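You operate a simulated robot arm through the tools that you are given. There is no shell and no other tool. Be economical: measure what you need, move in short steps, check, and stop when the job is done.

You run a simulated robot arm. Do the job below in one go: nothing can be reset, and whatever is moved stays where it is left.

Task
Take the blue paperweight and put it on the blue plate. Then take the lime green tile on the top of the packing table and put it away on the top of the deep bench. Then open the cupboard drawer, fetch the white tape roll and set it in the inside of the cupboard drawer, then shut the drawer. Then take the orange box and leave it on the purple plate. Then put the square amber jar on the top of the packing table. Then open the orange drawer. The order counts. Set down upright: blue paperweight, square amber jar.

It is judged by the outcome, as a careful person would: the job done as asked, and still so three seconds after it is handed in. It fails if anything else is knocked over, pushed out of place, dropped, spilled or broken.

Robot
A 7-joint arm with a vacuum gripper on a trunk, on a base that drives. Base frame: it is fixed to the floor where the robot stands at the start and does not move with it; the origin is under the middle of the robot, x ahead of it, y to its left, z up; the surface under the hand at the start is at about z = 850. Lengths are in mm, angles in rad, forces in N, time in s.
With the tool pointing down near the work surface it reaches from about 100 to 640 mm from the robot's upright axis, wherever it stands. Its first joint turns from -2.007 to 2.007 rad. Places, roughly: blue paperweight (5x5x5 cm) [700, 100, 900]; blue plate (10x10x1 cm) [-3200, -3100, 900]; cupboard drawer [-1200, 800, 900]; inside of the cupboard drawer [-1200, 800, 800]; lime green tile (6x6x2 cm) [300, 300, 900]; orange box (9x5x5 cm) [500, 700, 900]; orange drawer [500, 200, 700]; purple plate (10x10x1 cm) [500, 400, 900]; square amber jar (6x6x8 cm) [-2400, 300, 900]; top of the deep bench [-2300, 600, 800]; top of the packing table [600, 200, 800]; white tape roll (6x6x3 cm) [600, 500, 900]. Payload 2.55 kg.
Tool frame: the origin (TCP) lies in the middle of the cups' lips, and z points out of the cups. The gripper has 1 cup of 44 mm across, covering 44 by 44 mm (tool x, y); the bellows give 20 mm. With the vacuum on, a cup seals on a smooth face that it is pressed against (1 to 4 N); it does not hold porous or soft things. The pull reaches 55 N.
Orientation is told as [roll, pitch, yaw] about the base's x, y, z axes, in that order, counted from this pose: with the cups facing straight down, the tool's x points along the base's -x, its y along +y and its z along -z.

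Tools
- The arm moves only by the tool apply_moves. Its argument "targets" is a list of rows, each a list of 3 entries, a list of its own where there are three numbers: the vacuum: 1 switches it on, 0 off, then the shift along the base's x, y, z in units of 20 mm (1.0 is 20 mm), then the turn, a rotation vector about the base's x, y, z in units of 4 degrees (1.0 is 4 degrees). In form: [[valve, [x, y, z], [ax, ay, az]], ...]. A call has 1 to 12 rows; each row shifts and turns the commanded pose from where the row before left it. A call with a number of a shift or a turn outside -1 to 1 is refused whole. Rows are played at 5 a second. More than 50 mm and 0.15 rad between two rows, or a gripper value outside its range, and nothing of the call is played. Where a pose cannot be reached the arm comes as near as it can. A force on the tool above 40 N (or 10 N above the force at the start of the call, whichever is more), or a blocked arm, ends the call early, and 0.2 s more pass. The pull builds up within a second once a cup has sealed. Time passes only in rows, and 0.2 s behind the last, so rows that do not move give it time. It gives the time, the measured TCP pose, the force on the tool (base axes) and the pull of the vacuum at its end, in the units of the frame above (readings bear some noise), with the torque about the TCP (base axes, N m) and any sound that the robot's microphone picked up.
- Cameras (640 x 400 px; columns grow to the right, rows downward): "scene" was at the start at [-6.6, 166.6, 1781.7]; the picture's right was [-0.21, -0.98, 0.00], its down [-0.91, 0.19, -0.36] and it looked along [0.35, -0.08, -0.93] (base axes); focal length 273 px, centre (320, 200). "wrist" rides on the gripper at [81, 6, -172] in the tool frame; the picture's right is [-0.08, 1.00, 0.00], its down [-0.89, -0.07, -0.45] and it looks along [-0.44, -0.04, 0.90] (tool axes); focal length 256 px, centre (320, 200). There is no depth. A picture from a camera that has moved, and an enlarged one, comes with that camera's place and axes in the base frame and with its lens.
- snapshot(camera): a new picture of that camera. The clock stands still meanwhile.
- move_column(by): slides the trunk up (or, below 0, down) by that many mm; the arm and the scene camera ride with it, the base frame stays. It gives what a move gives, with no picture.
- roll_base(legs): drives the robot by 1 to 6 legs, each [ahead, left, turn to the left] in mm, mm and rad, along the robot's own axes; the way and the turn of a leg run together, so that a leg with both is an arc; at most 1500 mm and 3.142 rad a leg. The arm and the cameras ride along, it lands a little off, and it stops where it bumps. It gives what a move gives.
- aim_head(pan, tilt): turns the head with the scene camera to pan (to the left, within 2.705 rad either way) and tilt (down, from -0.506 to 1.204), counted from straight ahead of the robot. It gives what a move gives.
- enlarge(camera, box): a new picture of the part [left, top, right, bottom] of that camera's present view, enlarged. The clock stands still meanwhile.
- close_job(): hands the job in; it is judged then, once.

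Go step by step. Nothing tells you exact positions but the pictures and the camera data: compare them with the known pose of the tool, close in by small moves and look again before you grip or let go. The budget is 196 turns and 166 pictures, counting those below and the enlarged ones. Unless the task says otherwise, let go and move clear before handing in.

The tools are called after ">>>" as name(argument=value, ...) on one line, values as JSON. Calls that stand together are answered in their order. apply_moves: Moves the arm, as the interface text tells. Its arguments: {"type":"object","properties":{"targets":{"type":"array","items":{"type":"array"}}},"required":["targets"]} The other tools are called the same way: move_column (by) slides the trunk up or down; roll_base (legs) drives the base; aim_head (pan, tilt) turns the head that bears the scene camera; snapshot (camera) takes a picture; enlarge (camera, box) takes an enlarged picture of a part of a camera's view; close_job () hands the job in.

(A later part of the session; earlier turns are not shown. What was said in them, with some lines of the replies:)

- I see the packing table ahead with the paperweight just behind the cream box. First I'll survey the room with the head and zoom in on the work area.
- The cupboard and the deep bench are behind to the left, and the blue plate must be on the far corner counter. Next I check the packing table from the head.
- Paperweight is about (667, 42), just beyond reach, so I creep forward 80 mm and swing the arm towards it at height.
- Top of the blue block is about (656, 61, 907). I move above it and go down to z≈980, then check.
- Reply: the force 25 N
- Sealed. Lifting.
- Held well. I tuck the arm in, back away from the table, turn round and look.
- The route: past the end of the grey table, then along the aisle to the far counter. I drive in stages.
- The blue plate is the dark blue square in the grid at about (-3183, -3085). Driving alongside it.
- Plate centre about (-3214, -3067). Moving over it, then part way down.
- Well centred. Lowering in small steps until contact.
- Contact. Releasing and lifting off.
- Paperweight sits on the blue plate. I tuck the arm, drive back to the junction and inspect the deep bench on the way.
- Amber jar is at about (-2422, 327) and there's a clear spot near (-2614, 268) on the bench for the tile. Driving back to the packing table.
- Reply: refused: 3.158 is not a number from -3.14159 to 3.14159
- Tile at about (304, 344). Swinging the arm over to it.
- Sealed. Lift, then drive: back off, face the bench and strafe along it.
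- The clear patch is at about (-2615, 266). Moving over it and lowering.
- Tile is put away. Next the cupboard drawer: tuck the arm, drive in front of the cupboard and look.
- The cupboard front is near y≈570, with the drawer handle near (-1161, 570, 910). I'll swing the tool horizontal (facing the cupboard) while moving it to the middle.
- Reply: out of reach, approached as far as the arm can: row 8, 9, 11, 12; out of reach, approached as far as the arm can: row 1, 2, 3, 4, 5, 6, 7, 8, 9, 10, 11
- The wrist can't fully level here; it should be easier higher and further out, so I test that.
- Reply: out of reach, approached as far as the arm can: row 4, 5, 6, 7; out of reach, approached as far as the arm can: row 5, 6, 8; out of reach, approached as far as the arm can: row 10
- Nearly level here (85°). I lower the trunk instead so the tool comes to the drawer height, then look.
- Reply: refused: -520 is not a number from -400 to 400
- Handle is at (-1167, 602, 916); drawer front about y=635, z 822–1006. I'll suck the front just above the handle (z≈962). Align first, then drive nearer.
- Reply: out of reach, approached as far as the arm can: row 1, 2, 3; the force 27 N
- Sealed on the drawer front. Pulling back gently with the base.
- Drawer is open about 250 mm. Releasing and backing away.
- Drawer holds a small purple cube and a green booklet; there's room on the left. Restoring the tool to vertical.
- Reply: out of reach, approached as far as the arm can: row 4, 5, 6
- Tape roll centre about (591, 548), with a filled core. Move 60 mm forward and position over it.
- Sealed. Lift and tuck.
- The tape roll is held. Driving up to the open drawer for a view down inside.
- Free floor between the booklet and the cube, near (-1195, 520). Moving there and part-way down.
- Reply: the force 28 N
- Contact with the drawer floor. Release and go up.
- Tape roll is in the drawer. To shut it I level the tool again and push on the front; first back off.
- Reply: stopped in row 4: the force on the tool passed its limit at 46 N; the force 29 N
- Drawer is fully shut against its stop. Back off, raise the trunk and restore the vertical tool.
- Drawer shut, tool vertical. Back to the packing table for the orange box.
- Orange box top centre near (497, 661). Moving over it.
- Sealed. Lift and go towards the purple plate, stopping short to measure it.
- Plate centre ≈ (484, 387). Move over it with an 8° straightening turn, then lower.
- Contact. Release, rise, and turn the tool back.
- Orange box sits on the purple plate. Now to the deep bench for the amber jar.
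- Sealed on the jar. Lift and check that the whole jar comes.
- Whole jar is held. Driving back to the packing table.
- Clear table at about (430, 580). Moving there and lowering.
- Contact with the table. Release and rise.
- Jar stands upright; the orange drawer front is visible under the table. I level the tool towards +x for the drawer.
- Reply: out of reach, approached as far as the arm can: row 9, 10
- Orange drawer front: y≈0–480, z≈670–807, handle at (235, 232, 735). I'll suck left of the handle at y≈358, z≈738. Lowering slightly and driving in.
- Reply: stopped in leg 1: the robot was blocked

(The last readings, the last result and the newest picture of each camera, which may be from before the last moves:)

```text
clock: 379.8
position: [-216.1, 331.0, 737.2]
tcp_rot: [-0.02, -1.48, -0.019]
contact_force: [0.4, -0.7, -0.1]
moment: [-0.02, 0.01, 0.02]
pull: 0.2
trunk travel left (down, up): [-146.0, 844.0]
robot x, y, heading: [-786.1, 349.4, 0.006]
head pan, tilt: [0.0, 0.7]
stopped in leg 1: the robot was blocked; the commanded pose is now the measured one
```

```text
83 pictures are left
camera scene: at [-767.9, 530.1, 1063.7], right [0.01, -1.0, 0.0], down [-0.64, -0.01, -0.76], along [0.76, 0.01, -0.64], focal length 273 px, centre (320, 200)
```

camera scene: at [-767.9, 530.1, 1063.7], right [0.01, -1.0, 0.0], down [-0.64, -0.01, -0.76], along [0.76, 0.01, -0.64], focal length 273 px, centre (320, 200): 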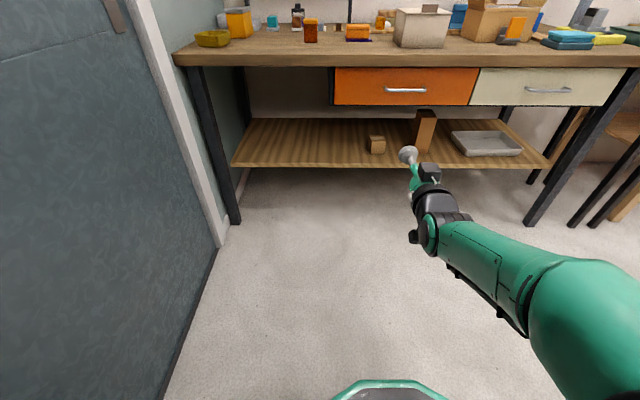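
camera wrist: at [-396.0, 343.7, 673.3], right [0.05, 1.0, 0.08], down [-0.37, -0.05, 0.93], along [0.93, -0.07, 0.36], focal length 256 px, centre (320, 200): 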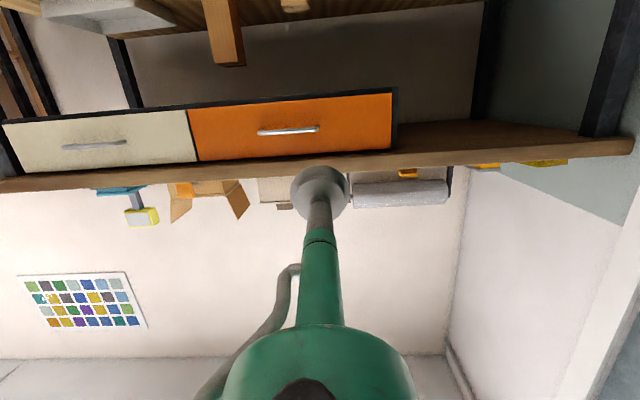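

The base brushed the cupboard corner on the left; I move ahead, away from it, and check the cupboard.

>>> roll_base(legs=[[60, -15, 0], [240, 35, 0.01]])

>>> aim_head(pan=2.3, tilt=0.3)

>>> snapshot(camera="scene")

>>> aim_head(pan=0.0, tilt=0.7)

>>> snapshot(camera="scene")

>>> snapshot(camera="wrist")

```text
clock: 382.1
position: [84.8, 362.3, 738.0]
tcp_rot: [-0.019, -1.48, -0.011]
contact_force: [0.2, -0.1, 0.0]
moment: [-0.01, 0.0, 0.01]
pull: 0.1
trunk travel left (down, up): [-146.0, 844.0]
robot x, y, heading: [-490.8, 375.9, 0.03]
head pan, tilt: [0.0, 0.7]
```

```text
clock: 384.3
position: [83.9, 363.1, 738.4]
tcp_rot: [-0.02, -1.479, -0.01]
contact_force: [0.8, 0.2, -0.3]
moment: [0.02, -0.02, -0.02]
pull: 0.0
trunk travel left (down, up): [-146.0, 844.0]
robot x, y, heading: [-491.4, 379.1, 0.022]
head pan, tilt: [2.3, 0.3]
```

```text
82 pictures are left
camera scene: at [-619.0, 620.9, 1099.8], right [0.73, 0.68, 0.0], down [0.2, -0.22, -0.96], along [-0.65, 0.7, -0.3], focal length 273 px, centre (320, 200)
```

scene: 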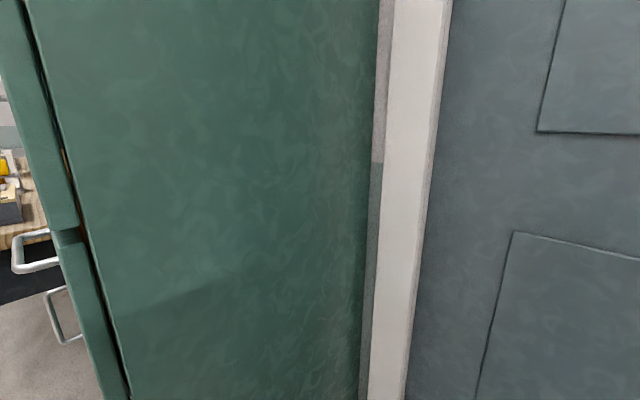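

```text
clock: 386.4
position: [85.0, 362.3, 737.6]
tcp_rot: [-0.02, -1.479, -0.011]
contact_force: [0.3, -0.4, 0.6]
moment: [-0.01, -0.01, 0.03]
pull: 0.1
trunk travel left (down, up): [-146.0, 844.0]
robot x, y, heading: [-490.4, 374.3, 0.019]
head pan, tilt: [0.0, 0.7]
```

```text
81 pictures are left
camera scene: at [-470.3, 554.6, 1063.7], right [0.02, -1.0, 0.0], down [-0.64, -0.01, -0.77], along [0.76, 0.02, -0.64], focal length 273 px, centre (320, 200)
```

scene: 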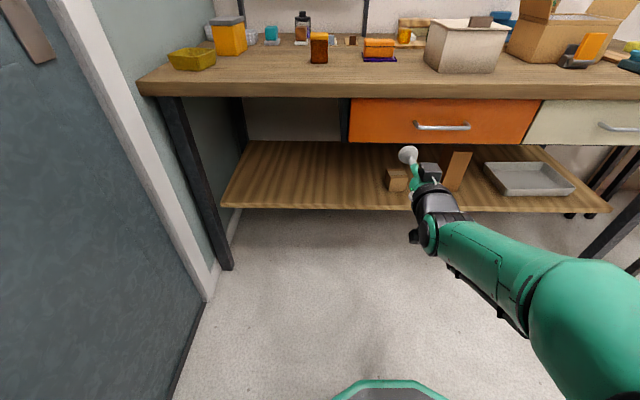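

```text
80 pictures are left
camera wrist: at [-96.2, 372.5, 673.5], right [0.04, 1.0, 0.08], down [-0.37, -0.06, 0.93], along [0.93, -0.06, 0.36], focal length 256 px, centre (320, 200)
```

wrist: 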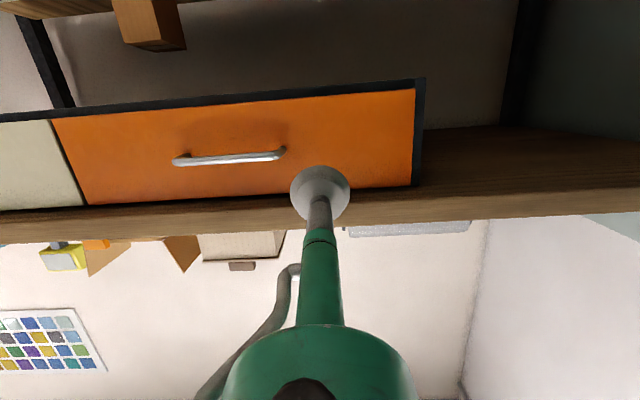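

Cupboard looks undisturbed. The tool is lined up left of the handle; drive in and creep to contact.

>>> roll_base(legs=[[140, 0, 0]])

>>> snapshot(camera="wrist")

```text
clock: 387.7
position: [221.5, 362.8, 738.1]
tcp_rot: [-0.019, -1.48, -0.012]
contact_force: [0.2, 0.1, 0.4]
moment: [0.02, 0.0, 0.01]
pull: 0.0
trunk travel left (down, up): [-146.0, 844.0]
robot x, y, heading: [-350.1, 380.2, 0.018]
head pan, tilt: [0.0, 0.7]
```

```text
79 pictures are left
camera wrist: at [41.4, 374.2, 673.6], right [0.04, 1.0, 0.08], down [-0.37, -0.06, 0.93], along [0.93, -0.06, 0.36], focal length 256 px, centre (320, 200)
```

wrist: 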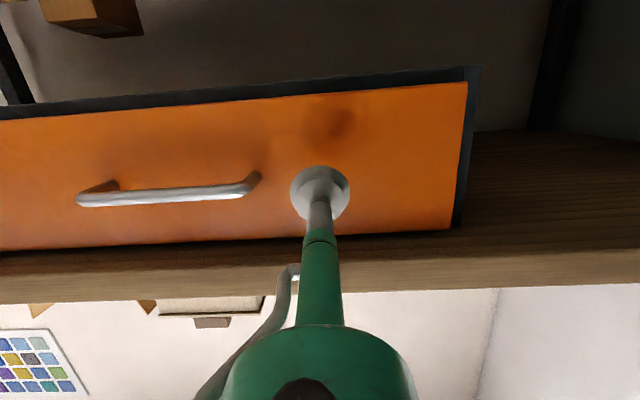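

>>> apply_moves(targets=[[1, [0.5, 0, 0], [0, 0, 0]], [1, [0.5, 0, 0], [0, 0, 0]], [1, [0.4, 0, 0], [0, 0, 0]], [1, [0.3, 0, 0], [0, 0, 0]], [1, [0.3, 0, 0], [0, 0, 0]], [1, [0, 0, 0], [0, 0, 0]]])

```text
clock: 389.1
position: [262.0, 362.9, 738.4]
tcp_rot: [-0.019, -1.48, -0.013]
contact_force: [0.5, 0.0, -0.2]
moment: [-0.01, 0.0, -0.02]
pull: 0.1
trunk travel left (down, up): [-146.0, 844.0]
robot x, y, heading: [-350.7, 378.3, 0.018]
head pan, tilt: [0.0, 0.7]
```

>>> apply_moves(targets=[[1, [0.3, 0, 0], [0, 0, 0]], [1, [0.3, 0, 0], [0, 0, 0]], [1, [0.2, 0, 0], [0, 0, 0]], [1, [0, 0, 0], [0, 0, 0]]])

>>> snapshot(camera="wrist")

```text
clock: 390.0
position: [273.8, 363.2, 736.7]
tcp_rot: [-0.025, -1.478, -0.006]
contact_force: [-15.1, 0.7, 2.2]
moment: [0.08, -0.3, 0.19]
pull: 54.6
trunk travel left (down, up): [-146.0, 844.0]
robot x, y, heading: [-353.1, 376.3, 0.017]
head pan, tilt: [0.0, 0.7]
stopped in row 4: the force on the tool passed its limit at 40 N (the readings are from after the stop); the commanded pose is now the measured one
```

```text
78 pictures are left
camera wrist: at [93.5, 373.4, 673.1], right [0.04, 1.0, 0.08], down [-0.36, -0.06, 0.93], along [0.93, -0.06, 0.36], focal length 256 px, centre (320, 200)
```

wrist: 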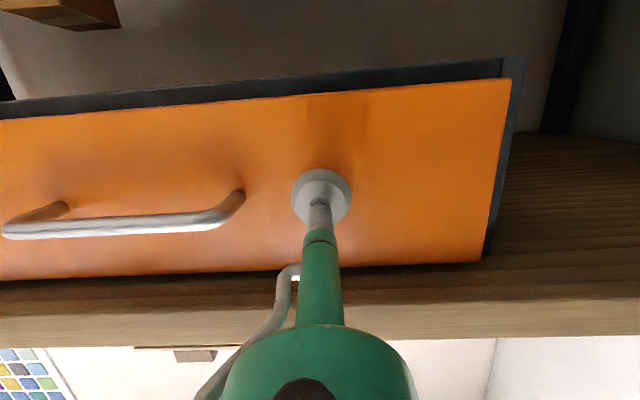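

Sealed. Pulling the drawer open with the base, first a little.

>>> roll_base(legs=[[-60, 0, 0]])

```text
clock: 391.0
position: [216.7, 363.1, 737.9]
tcp_rot: [-0.036, -1.479, 0.005]
contact_force: [-0.2, 6.5, 7.3]
moment: [0.29, -0.14, 0.02]
pull: 54.5
trunk travel left (down, up): [-146.0, 844.0]
robot x, y, heading: [-414.1, 378.7, 0.016]
head pan, tilt: [0.0, 0.7]
```

>>> roll_base(legs=[[-100, 0, 0], [-100, 0, 0]])

>>> snapshot(camera="scene")

```text
clock: 392.9
position: [13.8, 361.5, 737.2]
tcp_rot: [-0.075, -1.479, 0.047]
contact_force: [0.7, 27.2, 3.4]
moment: [-0.14, -0.12, -0.27]
pull: 55.1
trunk travel left (down, up): [-146.0, 844.0]
robot x, y, heading: [-614.1, 375.2, 0.021]
head pan, tilt: [0.0, 0.7]
```

```text
77 pictures are left
camera scene: at [-595.2, 555.1, 1063.2], right [0.02, -1.0, 0.0], down [-0.64, -0.01, -0.77], along [0.77, 0.01, -0.64], focal length 273 px, centre (320, 200)
```

scene: 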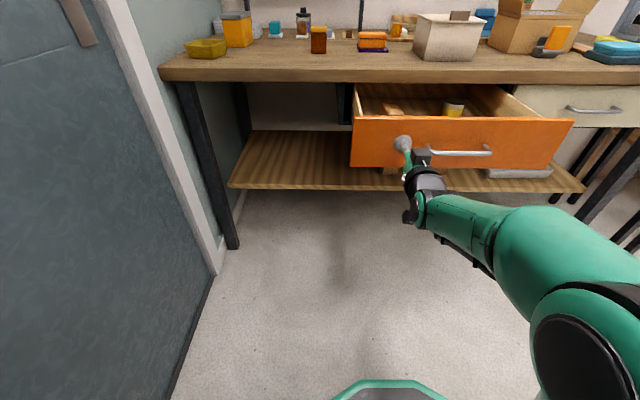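

Drawer opened about 260 mm. Release and back away.

>>> apply_moves(targets=[[0, [0, 0, 0], [0, 0, 0]], [0, [0, 0, 0], [0, 0, 0]], [0, [-0.3, 0, 0], [0, 0, 0]], [0, [-0.5, 0, 0], [0, 0, 0]], [0, [-0.7, 0, 0], [0, 0, 0]]])

>>> roll_base(legs=[[-80, -60, 0]])

>>> snapshot(camera="scene")

>>> snapshot(camera="wrist")

```text
clock: 394.1
position: [-16.5, 358.9, 737.2]
tcp_rot: [-0.043, -1.48, 0.015]
contact_force: [-0.3, -0.2, -0.8]
moment: [-0.03, -0.02, 0.03]
pull: 0.1
trunk travel left (down, up): [-146.0, 844.0]
robot x, y, heading: [-609.0, 376.6, 0.016]
head pan, tilt: [0.0, 0.7]
```

```text
clock: 395.2
position: [-95.3, 298.0, 737.2]
tcp_rot: [-0.047, -1.478, 0.018]
contact_force: [1.1, 0.5, -0.6]
moment: [-0.01, 0.0, -0.01]
pull: 0.0
trunk travel left (down, up): [-146.0, 844.0]
robot x, y, heading: [-693.3, 308.9, 0.017]
head pan, tilt: [0.0, 0.7]
```

```text
76 pictures are left
camera scene: at [-673.6, 491.5, 1063.7], right [0.02, -1.0, 0.0], down [-0.64, -0.01, -0.76], along [0.76, 0.01, -0.64], focal length 273 px, centre (320, 200)
```

scene: 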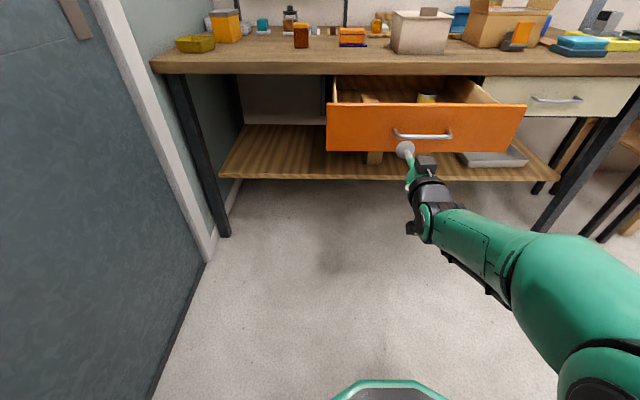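

```text
75 pictures are left
camera wrist: at [-275.9, 307.7, 672.6], right [0.04, 1.0, 0.07], down [-0.36, -0.06, 0.93], along [0.93, -0.06, 0.36], focal length 256 px, centre (320, 200)
```

wrist: 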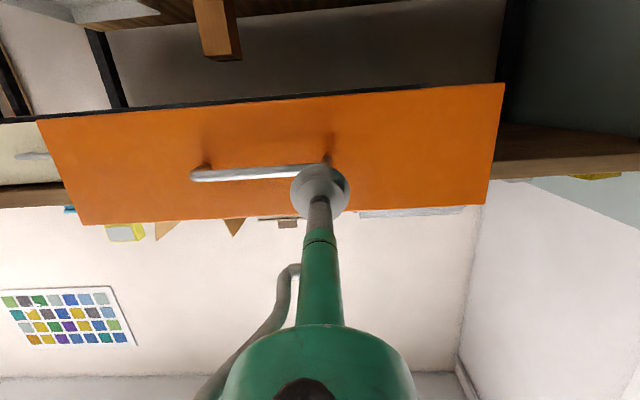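

Drawer stays open and the tool is clear. I move off and make a final check of the cupboard and table.

>>> roll_base(legs=[[-60, -500, 0]])

>>> move_column(by=400)

>>> aim_head(pan=0.25, tilt=0.5)

>>> enlarge(camera="scene", box=[160, 100, 480, 300])

>>> aim_head(pan=2.0, tilt=0.5)

>>> snapshot(camera="scene")

```text
clock: 398.2
position: [-148.2, -199.2, 736.7]
tcp_rot: [-0.045, -1.479, 0.015]
contact_force: [0.2, -0.3, 0.1]
moment: [-0.01, 0.02, 0.02]
pull: 0.0
trunk travel left (down, up): [-146.0, 844.0]
robot x, y, heading: [-748.9, -180.7, 0.016]
head pan, tilt: [0.0, 0.7]
```

```text
clock: 402.0
position: [-148.4, -197.3, 1137.0]
tcp_rot: [-0.046, -1.478, 0.017]
contact_force: [0.0, -0.8, -1.3]
moment: [0.01, -0.04, -0.01]
pull: 0.0
trunk travel left (down, up): [-546.0, 444.0]
robot x, y, heading: [-745.7, -181.6, 0.011]
head pan, tilt: [0.0, 0.7]
```

```text
clock: 402.8
position: [-148.5, -199.0, 1137.3]
tcp_rot: [-0.045, -1.477, 0.017]
contact_force: [1.3, -0.2, -0.1]
moment: [-0.05, 0.01, -0.01]
pull: 0.0
trunk travel left (down, up): [-546.0, 444.0]
robot x, y, heading: [-746.5, -185.2, 0.02]
head pan, tilt: [0.25, 0.499]
```

```text
2.00 times, centred on (320, 200) of scene
camera zoom: at [-723.2, 18.3, 1481.3], right [0.26, -0.97, 0.0], down [-0.46, -0.13, -0.88], along [0.85, 0.23, -0.48], focal length 546 px, centre (320, 200)
```

zoom: 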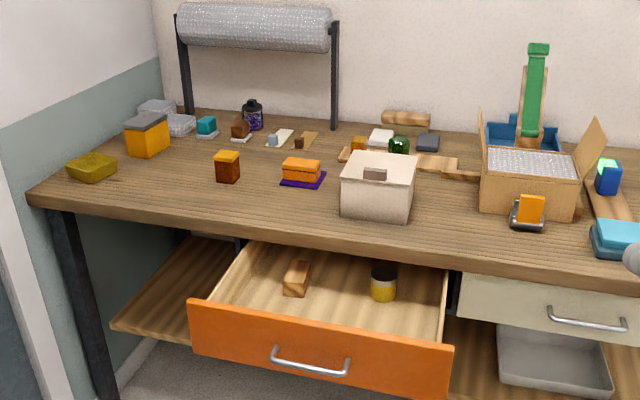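

```text
clock: 404.5
position: [-149.2, -198.9, 1136.6]
tcp_rot: [-0.045, -1.478, 0.016]
contact_force: [-0.6, 0.7, 0.0]
moment: [-0.02, 0.0, -0.03]
pull: 0.0
trunk travel left (down, up): [-546.0, 444.0]
robot x, y, heading: [-749.6, -185.7, 0.013]
head pan, tilt: [2.0, 0.499]
```

```text
73 pictures are left
camera scene: at [-850.1, 76.6, 1481.4], right [0.9, 0.43, 0.0], down [0.21, -0.43, -0.88], along [-0.38, 0.79, -0.48], focal length 273 px, centre (320, 200)
```

scene: 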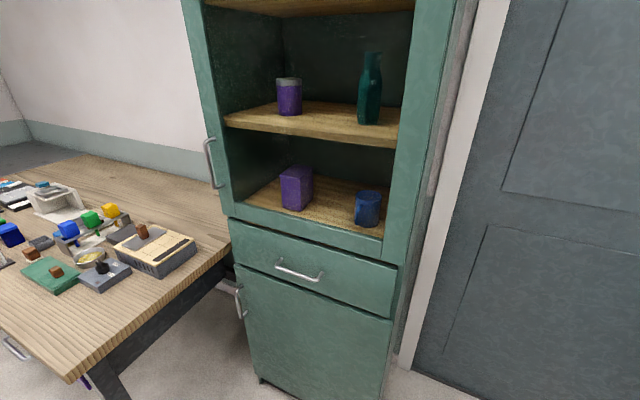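

Everything is in place: jar upright, orange box on its plate, orange drawer open and the cupboard drawer shut with nothing disturbed. I'm handing the job in.

>>> close_job()

```text
The job is handed in.
```

All six steps are done in the order given, and the job is handed in. The final pictures show the orange box, amber jar and both drawers as asked. I checked the paperweight, tile and tape roll just after placing each one.

While lining up for the orange drawer, the base touched the cupboard lightly. It stopped at once, and the cupboard, its contents and its shut drawer looked undisturbed afterwards.
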